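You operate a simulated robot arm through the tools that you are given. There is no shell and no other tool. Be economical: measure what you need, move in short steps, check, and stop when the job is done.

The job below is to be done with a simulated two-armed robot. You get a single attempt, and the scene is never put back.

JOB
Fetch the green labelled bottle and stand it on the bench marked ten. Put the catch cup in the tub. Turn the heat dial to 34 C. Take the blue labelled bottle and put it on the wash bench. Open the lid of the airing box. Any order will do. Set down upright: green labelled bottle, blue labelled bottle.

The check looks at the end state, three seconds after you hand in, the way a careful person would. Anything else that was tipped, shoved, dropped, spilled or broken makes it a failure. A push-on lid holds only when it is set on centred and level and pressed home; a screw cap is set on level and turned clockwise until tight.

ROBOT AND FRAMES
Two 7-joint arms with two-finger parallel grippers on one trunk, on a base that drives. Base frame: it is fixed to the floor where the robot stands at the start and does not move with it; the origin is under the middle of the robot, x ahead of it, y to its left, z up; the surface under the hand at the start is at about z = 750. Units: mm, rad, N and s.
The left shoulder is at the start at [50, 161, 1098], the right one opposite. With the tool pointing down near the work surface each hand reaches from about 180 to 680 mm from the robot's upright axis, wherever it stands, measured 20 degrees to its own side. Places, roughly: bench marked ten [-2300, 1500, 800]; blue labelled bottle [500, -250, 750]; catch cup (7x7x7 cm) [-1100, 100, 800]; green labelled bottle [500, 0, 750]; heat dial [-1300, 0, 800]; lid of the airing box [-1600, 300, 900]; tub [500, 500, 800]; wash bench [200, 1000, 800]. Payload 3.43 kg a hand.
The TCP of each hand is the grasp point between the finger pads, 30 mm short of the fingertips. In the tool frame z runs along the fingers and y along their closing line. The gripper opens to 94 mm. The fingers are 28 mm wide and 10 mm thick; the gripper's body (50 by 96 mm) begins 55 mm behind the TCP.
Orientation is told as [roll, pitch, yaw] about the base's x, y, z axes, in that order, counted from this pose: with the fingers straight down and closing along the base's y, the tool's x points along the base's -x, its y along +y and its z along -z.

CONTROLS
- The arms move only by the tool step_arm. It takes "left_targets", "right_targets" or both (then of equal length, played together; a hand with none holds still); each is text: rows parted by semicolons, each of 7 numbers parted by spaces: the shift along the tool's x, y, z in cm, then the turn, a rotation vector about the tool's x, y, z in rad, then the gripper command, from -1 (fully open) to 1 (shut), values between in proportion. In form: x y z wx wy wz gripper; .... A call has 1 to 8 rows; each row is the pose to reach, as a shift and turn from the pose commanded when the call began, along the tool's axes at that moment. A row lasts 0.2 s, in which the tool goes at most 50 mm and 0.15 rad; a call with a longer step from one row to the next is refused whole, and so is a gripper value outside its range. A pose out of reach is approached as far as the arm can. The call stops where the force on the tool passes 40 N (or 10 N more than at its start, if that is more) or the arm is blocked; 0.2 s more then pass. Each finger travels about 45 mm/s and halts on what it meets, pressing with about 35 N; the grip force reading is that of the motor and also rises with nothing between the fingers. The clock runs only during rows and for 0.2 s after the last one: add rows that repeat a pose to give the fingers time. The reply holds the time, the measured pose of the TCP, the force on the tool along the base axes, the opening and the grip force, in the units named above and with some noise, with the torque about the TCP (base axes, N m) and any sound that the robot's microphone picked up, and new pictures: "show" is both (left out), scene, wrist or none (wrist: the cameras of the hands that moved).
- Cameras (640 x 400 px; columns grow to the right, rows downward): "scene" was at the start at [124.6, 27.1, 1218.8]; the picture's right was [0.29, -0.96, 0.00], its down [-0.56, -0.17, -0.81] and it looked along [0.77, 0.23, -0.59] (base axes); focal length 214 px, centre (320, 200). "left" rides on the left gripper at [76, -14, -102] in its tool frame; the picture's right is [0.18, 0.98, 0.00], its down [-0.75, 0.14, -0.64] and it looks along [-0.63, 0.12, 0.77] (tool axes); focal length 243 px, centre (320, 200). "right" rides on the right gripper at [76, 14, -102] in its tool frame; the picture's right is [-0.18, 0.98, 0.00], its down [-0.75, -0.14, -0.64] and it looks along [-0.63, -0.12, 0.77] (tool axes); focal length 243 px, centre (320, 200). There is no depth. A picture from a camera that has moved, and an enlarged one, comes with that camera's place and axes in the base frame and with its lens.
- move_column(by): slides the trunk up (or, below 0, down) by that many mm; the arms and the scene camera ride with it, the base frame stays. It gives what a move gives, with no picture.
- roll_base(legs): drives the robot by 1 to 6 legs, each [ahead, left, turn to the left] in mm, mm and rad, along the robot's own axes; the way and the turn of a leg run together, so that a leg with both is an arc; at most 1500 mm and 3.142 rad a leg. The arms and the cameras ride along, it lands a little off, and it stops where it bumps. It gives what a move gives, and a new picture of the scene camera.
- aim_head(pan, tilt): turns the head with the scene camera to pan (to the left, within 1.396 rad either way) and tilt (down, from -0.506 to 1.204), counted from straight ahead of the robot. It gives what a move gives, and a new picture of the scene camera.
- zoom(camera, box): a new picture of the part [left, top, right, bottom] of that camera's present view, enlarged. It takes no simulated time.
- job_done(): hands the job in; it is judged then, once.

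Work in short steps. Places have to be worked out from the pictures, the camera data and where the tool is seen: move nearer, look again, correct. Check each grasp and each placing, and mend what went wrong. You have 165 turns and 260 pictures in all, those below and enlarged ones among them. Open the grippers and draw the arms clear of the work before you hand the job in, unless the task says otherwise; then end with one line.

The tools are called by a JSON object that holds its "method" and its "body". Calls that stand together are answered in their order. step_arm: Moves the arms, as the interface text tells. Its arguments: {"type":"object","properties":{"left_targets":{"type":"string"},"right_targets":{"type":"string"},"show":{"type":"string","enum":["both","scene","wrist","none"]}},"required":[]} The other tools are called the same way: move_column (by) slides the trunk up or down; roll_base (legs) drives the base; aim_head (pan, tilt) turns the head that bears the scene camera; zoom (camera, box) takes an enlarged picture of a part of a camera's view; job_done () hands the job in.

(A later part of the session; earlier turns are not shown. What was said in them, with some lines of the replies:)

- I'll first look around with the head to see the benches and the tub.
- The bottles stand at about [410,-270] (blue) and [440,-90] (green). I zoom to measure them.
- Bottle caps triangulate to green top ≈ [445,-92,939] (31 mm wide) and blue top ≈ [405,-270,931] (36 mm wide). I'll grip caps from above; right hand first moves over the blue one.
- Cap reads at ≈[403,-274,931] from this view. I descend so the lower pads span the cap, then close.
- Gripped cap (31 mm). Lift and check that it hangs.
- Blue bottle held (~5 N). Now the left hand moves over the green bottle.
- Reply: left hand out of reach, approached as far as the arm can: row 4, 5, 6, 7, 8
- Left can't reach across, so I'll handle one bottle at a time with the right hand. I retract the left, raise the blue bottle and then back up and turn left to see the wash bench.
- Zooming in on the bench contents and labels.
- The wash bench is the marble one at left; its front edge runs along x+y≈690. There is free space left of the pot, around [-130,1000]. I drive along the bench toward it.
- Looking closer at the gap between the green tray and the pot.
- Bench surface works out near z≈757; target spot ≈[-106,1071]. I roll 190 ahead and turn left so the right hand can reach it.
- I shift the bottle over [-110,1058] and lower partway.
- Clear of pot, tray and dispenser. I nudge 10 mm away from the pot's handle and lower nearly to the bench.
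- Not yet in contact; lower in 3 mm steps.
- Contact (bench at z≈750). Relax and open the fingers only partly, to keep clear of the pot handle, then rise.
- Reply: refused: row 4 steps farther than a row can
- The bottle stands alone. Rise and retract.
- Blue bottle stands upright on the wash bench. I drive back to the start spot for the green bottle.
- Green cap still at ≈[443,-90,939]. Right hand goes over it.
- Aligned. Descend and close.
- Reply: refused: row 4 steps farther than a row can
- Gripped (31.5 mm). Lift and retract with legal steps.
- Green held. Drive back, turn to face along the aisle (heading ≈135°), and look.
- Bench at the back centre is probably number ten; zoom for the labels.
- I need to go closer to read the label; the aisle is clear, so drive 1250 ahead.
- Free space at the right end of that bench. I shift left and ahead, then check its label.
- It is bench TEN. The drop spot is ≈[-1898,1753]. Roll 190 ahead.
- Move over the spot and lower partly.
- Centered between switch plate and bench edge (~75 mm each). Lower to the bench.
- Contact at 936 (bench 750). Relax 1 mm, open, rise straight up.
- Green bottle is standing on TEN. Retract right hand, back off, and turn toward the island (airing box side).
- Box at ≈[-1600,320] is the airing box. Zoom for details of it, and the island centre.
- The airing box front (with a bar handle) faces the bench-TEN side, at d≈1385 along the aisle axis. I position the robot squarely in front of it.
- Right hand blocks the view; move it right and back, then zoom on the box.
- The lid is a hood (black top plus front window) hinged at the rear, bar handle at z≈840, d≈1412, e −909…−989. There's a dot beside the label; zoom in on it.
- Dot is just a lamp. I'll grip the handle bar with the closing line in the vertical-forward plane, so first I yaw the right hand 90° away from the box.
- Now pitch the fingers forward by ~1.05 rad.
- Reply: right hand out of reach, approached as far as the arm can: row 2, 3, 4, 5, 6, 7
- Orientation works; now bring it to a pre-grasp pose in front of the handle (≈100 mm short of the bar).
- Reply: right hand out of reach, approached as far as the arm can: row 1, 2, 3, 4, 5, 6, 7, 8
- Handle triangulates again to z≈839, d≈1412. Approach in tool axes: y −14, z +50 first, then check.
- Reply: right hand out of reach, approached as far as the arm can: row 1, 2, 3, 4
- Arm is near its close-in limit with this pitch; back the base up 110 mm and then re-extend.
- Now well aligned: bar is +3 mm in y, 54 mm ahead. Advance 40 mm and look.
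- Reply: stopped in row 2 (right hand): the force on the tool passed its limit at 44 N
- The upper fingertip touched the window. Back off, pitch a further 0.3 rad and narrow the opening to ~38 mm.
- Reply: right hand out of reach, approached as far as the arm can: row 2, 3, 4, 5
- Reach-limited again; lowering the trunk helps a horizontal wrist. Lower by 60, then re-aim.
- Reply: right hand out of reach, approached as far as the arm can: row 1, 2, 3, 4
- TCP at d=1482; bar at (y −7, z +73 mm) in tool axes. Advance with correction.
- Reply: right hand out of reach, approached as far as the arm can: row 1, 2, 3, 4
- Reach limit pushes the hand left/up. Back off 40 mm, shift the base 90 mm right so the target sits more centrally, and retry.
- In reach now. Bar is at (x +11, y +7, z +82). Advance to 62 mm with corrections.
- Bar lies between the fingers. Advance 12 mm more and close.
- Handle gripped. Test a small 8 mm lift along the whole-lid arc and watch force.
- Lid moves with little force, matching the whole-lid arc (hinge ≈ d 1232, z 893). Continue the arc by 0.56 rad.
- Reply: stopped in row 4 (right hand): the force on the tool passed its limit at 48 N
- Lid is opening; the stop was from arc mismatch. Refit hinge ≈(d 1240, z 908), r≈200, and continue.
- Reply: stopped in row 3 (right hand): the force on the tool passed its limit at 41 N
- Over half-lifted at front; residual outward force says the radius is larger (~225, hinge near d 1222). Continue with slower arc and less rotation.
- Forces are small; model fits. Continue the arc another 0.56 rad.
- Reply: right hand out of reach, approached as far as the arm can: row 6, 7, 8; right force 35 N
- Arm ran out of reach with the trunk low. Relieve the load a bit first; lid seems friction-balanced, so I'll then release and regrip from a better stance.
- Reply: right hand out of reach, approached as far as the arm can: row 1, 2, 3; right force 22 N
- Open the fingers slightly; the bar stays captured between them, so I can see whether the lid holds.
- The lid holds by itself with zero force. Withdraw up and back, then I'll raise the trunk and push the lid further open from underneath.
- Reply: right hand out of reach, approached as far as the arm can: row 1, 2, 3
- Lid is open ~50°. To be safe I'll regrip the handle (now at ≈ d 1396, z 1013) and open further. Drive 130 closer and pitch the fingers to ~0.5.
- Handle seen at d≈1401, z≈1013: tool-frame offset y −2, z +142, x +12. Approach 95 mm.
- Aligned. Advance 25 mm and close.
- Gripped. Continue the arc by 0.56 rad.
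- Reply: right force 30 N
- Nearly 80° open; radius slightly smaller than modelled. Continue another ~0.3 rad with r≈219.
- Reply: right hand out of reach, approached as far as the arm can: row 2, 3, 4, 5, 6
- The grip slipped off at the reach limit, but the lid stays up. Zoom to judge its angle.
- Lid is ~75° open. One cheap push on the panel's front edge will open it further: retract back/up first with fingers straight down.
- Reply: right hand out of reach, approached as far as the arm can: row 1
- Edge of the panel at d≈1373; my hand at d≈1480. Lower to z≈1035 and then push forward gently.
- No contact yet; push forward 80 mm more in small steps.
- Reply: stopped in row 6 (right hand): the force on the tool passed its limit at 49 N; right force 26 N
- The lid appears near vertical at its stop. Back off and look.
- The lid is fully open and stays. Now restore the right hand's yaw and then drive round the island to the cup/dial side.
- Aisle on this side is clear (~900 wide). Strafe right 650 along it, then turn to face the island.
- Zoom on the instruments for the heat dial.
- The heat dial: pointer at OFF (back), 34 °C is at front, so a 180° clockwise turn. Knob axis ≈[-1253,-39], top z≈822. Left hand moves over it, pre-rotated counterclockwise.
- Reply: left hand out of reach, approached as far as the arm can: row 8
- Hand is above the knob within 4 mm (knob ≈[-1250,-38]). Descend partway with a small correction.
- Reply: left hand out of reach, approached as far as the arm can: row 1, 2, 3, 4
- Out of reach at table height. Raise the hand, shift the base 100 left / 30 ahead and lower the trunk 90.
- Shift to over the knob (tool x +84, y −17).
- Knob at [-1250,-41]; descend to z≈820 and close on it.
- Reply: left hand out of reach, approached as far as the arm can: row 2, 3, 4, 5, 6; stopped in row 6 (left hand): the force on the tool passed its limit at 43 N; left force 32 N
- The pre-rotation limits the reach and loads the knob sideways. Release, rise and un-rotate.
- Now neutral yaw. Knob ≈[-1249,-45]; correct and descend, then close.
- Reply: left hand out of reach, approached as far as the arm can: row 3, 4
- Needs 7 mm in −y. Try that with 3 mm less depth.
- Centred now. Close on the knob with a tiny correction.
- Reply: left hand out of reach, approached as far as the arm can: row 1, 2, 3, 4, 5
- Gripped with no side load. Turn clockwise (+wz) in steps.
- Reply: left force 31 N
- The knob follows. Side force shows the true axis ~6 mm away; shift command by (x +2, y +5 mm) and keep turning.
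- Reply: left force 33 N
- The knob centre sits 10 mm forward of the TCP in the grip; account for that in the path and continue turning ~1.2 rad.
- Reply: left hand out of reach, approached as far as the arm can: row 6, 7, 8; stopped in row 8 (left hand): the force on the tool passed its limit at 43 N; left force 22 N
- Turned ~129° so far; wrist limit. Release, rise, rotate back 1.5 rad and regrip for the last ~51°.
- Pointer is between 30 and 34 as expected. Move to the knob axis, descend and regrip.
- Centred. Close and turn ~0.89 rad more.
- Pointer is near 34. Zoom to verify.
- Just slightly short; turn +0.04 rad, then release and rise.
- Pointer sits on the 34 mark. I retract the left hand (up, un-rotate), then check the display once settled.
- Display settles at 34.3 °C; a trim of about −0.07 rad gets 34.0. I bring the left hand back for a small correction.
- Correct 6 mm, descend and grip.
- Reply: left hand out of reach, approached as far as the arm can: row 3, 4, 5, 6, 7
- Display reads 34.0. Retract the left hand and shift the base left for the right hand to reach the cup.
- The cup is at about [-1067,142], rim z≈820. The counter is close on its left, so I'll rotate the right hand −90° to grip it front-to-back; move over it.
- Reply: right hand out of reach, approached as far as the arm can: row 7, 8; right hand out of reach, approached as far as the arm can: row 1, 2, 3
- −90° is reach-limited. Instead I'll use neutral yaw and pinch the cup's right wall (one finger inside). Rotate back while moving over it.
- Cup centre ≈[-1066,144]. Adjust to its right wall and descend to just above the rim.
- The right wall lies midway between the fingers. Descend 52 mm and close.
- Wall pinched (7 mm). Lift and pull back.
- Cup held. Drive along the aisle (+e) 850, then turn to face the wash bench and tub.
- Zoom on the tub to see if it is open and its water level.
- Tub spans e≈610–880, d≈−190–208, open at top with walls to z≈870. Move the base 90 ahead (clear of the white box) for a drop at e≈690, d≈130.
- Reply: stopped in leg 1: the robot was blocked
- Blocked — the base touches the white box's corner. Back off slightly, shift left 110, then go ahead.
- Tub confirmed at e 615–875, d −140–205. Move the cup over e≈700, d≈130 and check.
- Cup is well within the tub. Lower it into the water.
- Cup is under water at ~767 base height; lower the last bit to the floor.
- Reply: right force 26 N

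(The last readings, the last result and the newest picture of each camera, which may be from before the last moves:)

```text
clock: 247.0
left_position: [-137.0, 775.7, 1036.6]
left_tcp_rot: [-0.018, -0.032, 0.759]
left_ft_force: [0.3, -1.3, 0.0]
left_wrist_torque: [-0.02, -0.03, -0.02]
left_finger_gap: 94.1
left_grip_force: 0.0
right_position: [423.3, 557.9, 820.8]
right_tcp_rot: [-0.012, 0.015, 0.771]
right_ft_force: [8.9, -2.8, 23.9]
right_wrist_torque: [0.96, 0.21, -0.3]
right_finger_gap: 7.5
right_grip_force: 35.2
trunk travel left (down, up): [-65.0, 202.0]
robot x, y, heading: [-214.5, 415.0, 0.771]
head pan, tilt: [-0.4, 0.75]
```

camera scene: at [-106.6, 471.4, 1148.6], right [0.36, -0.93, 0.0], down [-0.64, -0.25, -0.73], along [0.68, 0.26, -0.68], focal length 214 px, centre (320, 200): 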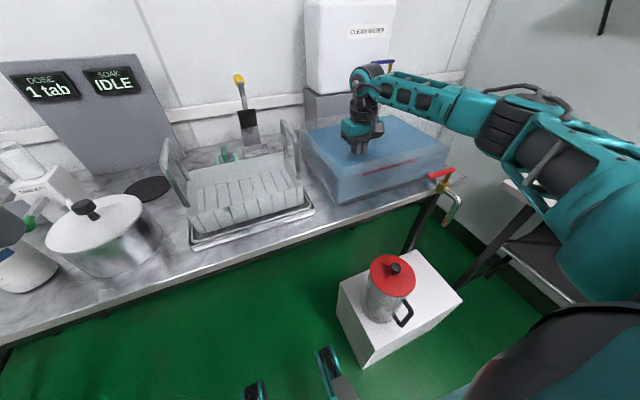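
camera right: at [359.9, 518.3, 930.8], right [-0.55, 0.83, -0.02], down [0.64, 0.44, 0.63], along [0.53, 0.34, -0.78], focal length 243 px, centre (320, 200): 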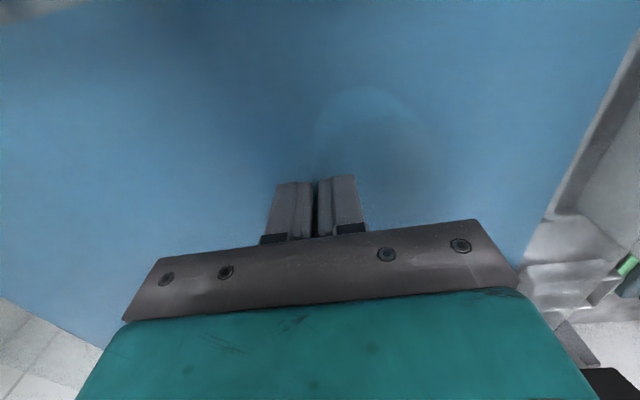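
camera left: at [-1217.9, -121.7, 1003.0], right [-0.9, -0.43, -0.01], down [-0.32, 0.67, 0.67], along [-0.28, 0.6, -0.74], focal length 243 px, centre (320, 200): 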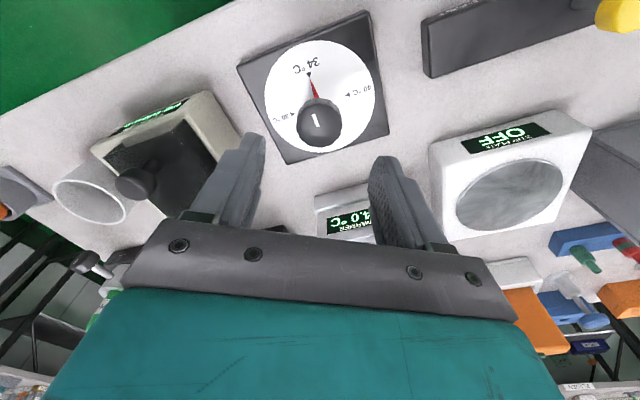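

Floor contact (24 N). Ease up 4 mm, open, and rise straight up.

{"method": "step_arm", "body": {"right_targets": "0 0 -0.4 0 0 0 1; 0 0 -0.4 0 0 0 0.7; 0 0 -0.4 0 0 0 0.4; 0 0 -0.4 0 0 0 0.3; 0 0 -3 0 0 0 0.3; 0 0 -7 0 0 0 0.3; 0 0 -11.5 0 0 0 0.3; 0 0 -16 0 0 0 0.3"}}

```text
clock: 248.8
left_position: [-136.8, 775.4, 1037.0]
left_tcp_rot: [-0.018, -0.029, 0.759]
left_ft_force: [0.1, -0.1, -0.2]
left_wrist_torque: [-0.02, 0.0, 0.01]
left_finger_gap: 94.0
left_grip_force: 0.1
right_position: [423.2, 562.4, 976.3]
right_tcp_rot: [-0.012, 0.024, 0.773]
right_ft_force: [0.3, 0.8, 0.2]
right_wrist_torque: [0.0, 0.03, 0.0]
right_finger_gap: 32.8
right_grip_force: 0.1
trunk travel left (down, up): [-65.0, 202.0]
robot x, y, heading: [-211.9, 413.5, 0.766]
head pan, tilt: [-0.4, 0.75]
camera scene: at [-106.9, 471.4, 1148.6], right [0.36, -0.93, 0.0], down [-0.64, -0.25, -0.73], along [0.68, 0.26, -0.68], focal length 214 px, centre (320, 200)
camera right: at [359.7, 522.3, 1079.8], right [-0.56, 0.83, -0.02], down [0.64, 0.44, 0.63], along [0.53, 0.34, -0.78], focal length 243 px, centre (320, 200)
```

scene: 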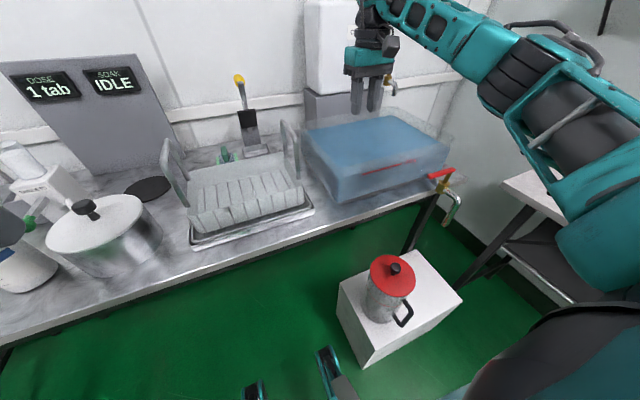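
right: 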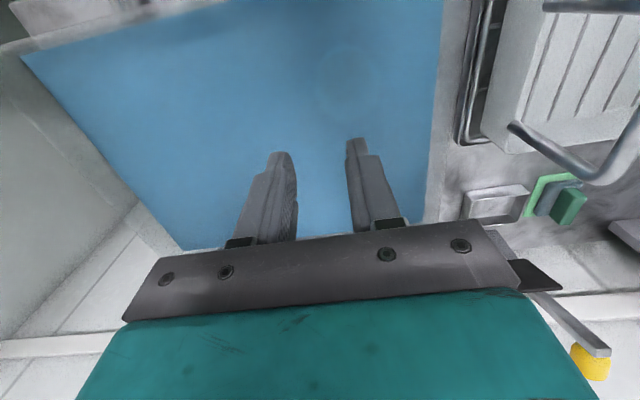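

The cup rests in the tub. Retract the right hand clear and take a last look round.

{"method": "step_arm", "body": {"right_targets": "0 0 -4 0 0 0 0; 3 2 -8 0 0 0 -1; 7 4 -8 0 0 0 -1; 11 6 -8 0 0 0 -1; 15 8 -8 0 0 0 -1; 19 8 -8 0 0 0 -1", "show": "none"}}

{"method": "roll_base", "body": {"legs": [[-150, 0, 0], [0, 0, 0.5]]}}

{"method": "aim_head", "body": {"pan": 0.2, "tilt": 0.5}}

{"method": "aim_head", "body": {"pan": 1.3, "tilt": 0.4}}

```text
refused: row 2 steps farther than a row can; nothing moved
```

```text
clock: 251.6
left_position: [-429.0, 661.8, 1036.2]
left_tcp_rot: [-0.016, -0.029, 1.256]
left_ft_force: [0.2, 0.9, 0.2]
left_wrist_torque: [0.01, 0.01, 0.0]
left_finger_gap: 94.1
left_grip_force: 0.1
right_position: [163.8, 741.6, 976.4]
right_tcp_rot: [-0.012, 0.023, 1.27]
right_ft_force: [-0.5, -0.5, 0.5]
right_wrist_torque: [0.06, 0.05, -0.01]
right_finger_gap: 33.2
right_grip_force: 0.1
trunk travel left (down, up): [-65.0, 202.0]
robot x, y, heading: [-324.1, 306.5, 1.269]
head pan, tilt: [-0.4, 0.75]
camera scene: at [-257.3, 408.5, 1148.6], right [0.76, -0.65, 0.0], down [-0.44, -0.52, -0.73], along [0.47, 0.56, -0.68], focal length 214 px, centre (320, 200)
```

scene: 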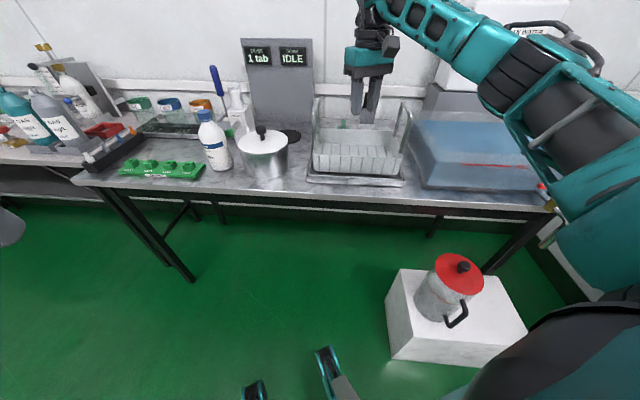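

```text
clock: 252.6
left_position: [-429.1, 661.9, 1036.6]
left_tcp_rot: [-0.015, -0.029, 1.257]
left_ft_force: [-0.7, 0.7, -0.4]
left_wrist_torque: [-0.04, 0.0, 0.0]
left_finger_gap: 93.9
left_grip_force: 0.1
right_position: [163.8, 742.5, 975.7]
right_tcp_rot: [-0.012, 0.024, 1.27]
right_ft_force: [0.5, -0.9, -0.1]
right_wrist_torque: [0.0, 0.01, -0.02]
right_finger_gap: 32.5
right_grip_force: 0.0
trunk travel left (down, up): [-65.0, 202.0]
robot x, y, heading: [-322.8, 304.1, 1.266]
head pan, tilt: [0.201, 0.499]
camera scene: at [-301.3, 435.8, 1170.6], right [0.99, -0.1, 0.0], down [-0.05, -0.48, -0.88], along [0.09, 0.87, -0.48], focal length 214 px, centre (320, 200)
```

scene: 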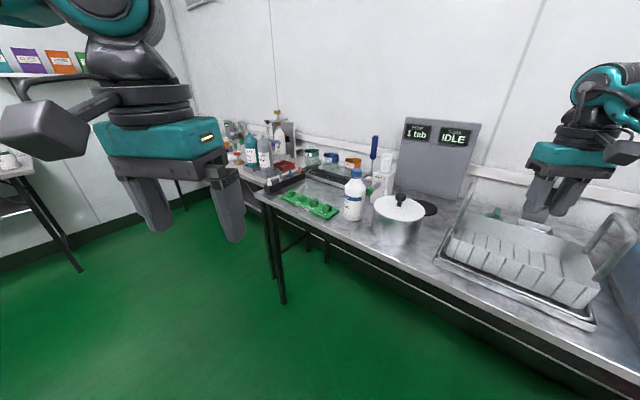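

```text
clock: 254.0
left_position: [-428.9, 662.5, 1037.3]
left_tcp_rot: [-0.017, -0.029, 1.257]
left_ft_force: [-0.4, 0.2, 0.2]
left_wrist_torque: [-0.01, 0.03, -0.01]
left_finger_gap: 93.7
left_grip_force: 0.0
right_position: [165.1, 742.3, 976.8]
right_tcp_rot: [-0.014, 0.021, 1.271]
right_ft_force: [0.1, 0.1, -0.5]
right_wrist_torque: [-0.02, -0.01, 0.04]
right_finger_gap: 32.8
right_grip_force: 0.0
trunk travel left (down, up): [-65.0, 202.0]
robot x, y, heading: [-322.6, 304.8, 1.27]
head pan, tilt: [1.3, 0.4]
camera scene: at [-388.5, 395.7, 1179.7], right [0.54, 0.84, 0.0], down [0.33, -0.21, -0.92], along [-0.77, 0.5, -0.39], focal length 214 px, centre (320, 200)
```

scene: 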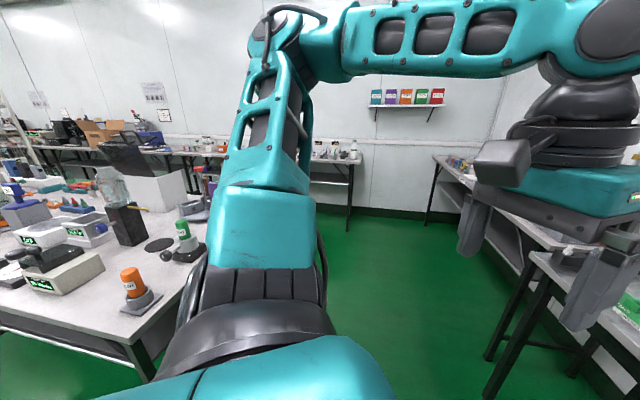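

Nothing was touched: blue bottle, rack and kettle are in place, lid is open, green bottle stands on TEN. Raise and draw the right hand clear.

{"method": "step_arm", "body": {"right_targets": "0 0 -4 0 0 0 -0.3; 0 0 -8 0 0 0 -1; 4 0 -8 0 0 0 -1; 8 0 -8 0 0 0 -1; 12.5 0 -8 0 0 0 -1; 17 0 -8 0 0 0 -1; 21 0 -8 0 0 0 -1", "show": "none"}}

{"method": "aim_head", "body": {"pan": -0.3, "tilt": 0.6}}

```text
clock: 255.6
left_position: [-429.2, 661.2, 1035.7]
left_tcp_rot: [-0.016, -0.031, 1.257]
left_ft_force: [0.2, 0.7, 0.5]
left_wrist_torque: [-0.02, 0.02, -0.01]
left_finger_gap: 94.1
left_grip_force: 0.1
right_position: [100.1, 543.0, 1061.2]
right_tcp_rot: [-0.013, 0.023, 1.271]
right_ft_force: [0.0, 0.1, 0.5]
right_wrist_torque: [-0.01, -0.03, 0.0]
right_finger_gap: 94.0
right_grip_force: 0.0
trunk travel left (down, up): [-65.0, 202.0]
robot x, y, heading: [-326.2, 302.8, 1.267]
head pan, tilt: [1.3, 0.4]
```

```text
clock: 257.2
left_position: [-429.6, 662.5, 1036.5]
left_tcp_rot: [-0.017, -0.031, 1.256]
left_ft_force: [-0.2, -0.6, 0.3]
left_wrist_torque: [-0.02, 0.03, -0.02]
left_finger_gap: 93.9
left_grip_force: 0.0
right_position: [101.2, 544.1, 1059.7]
right_tcp_rot: [-0.013, 0.025, 1.272]
right_ft_force: [0.0, 0.0, -0.3]
right_wrist_torque: [0.02, -0.01, 0.03]
right_finger_gap: 93.8
right_grip_force: 0.2
trunk travel left (down, up): [-65.0, 202.0]
robot x, y, heading: [-322.4, 306.5, 1.268]
head pan, tilt: [-0.3, 0.6]
camera scene: at [-260.6, 418.1, 1161.5], right [0.82, -0.57, 0.0], down [-0.32, -0.47, -0.83], along [0.47, 0.68, -0.56], focal length 214 px, centre (320, 200)
```

scene: 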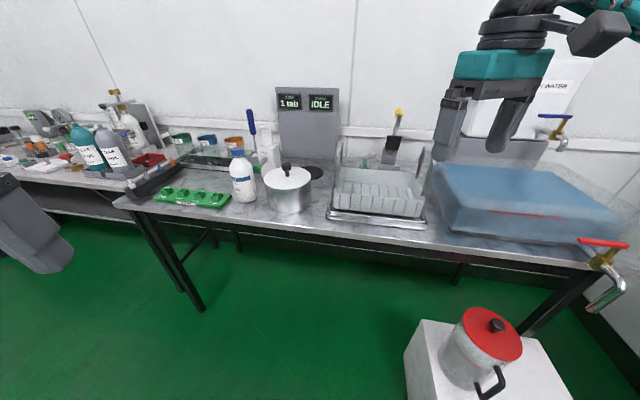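

All five tasks are in place and the arms are clear; hand in.

{"method": "job_done", "body": {}}

```text
The job is handed in.
```

All five tasks are done and handed in: the green bottle stands on bench ten, the blue bottle stands on the wash bench, the catch cup is in the tub, the heat dial is at 34 °C (the display reads 34.0), and the airing box lid is open. On the way the base bumped the white box under the kettle; neither looked moved.
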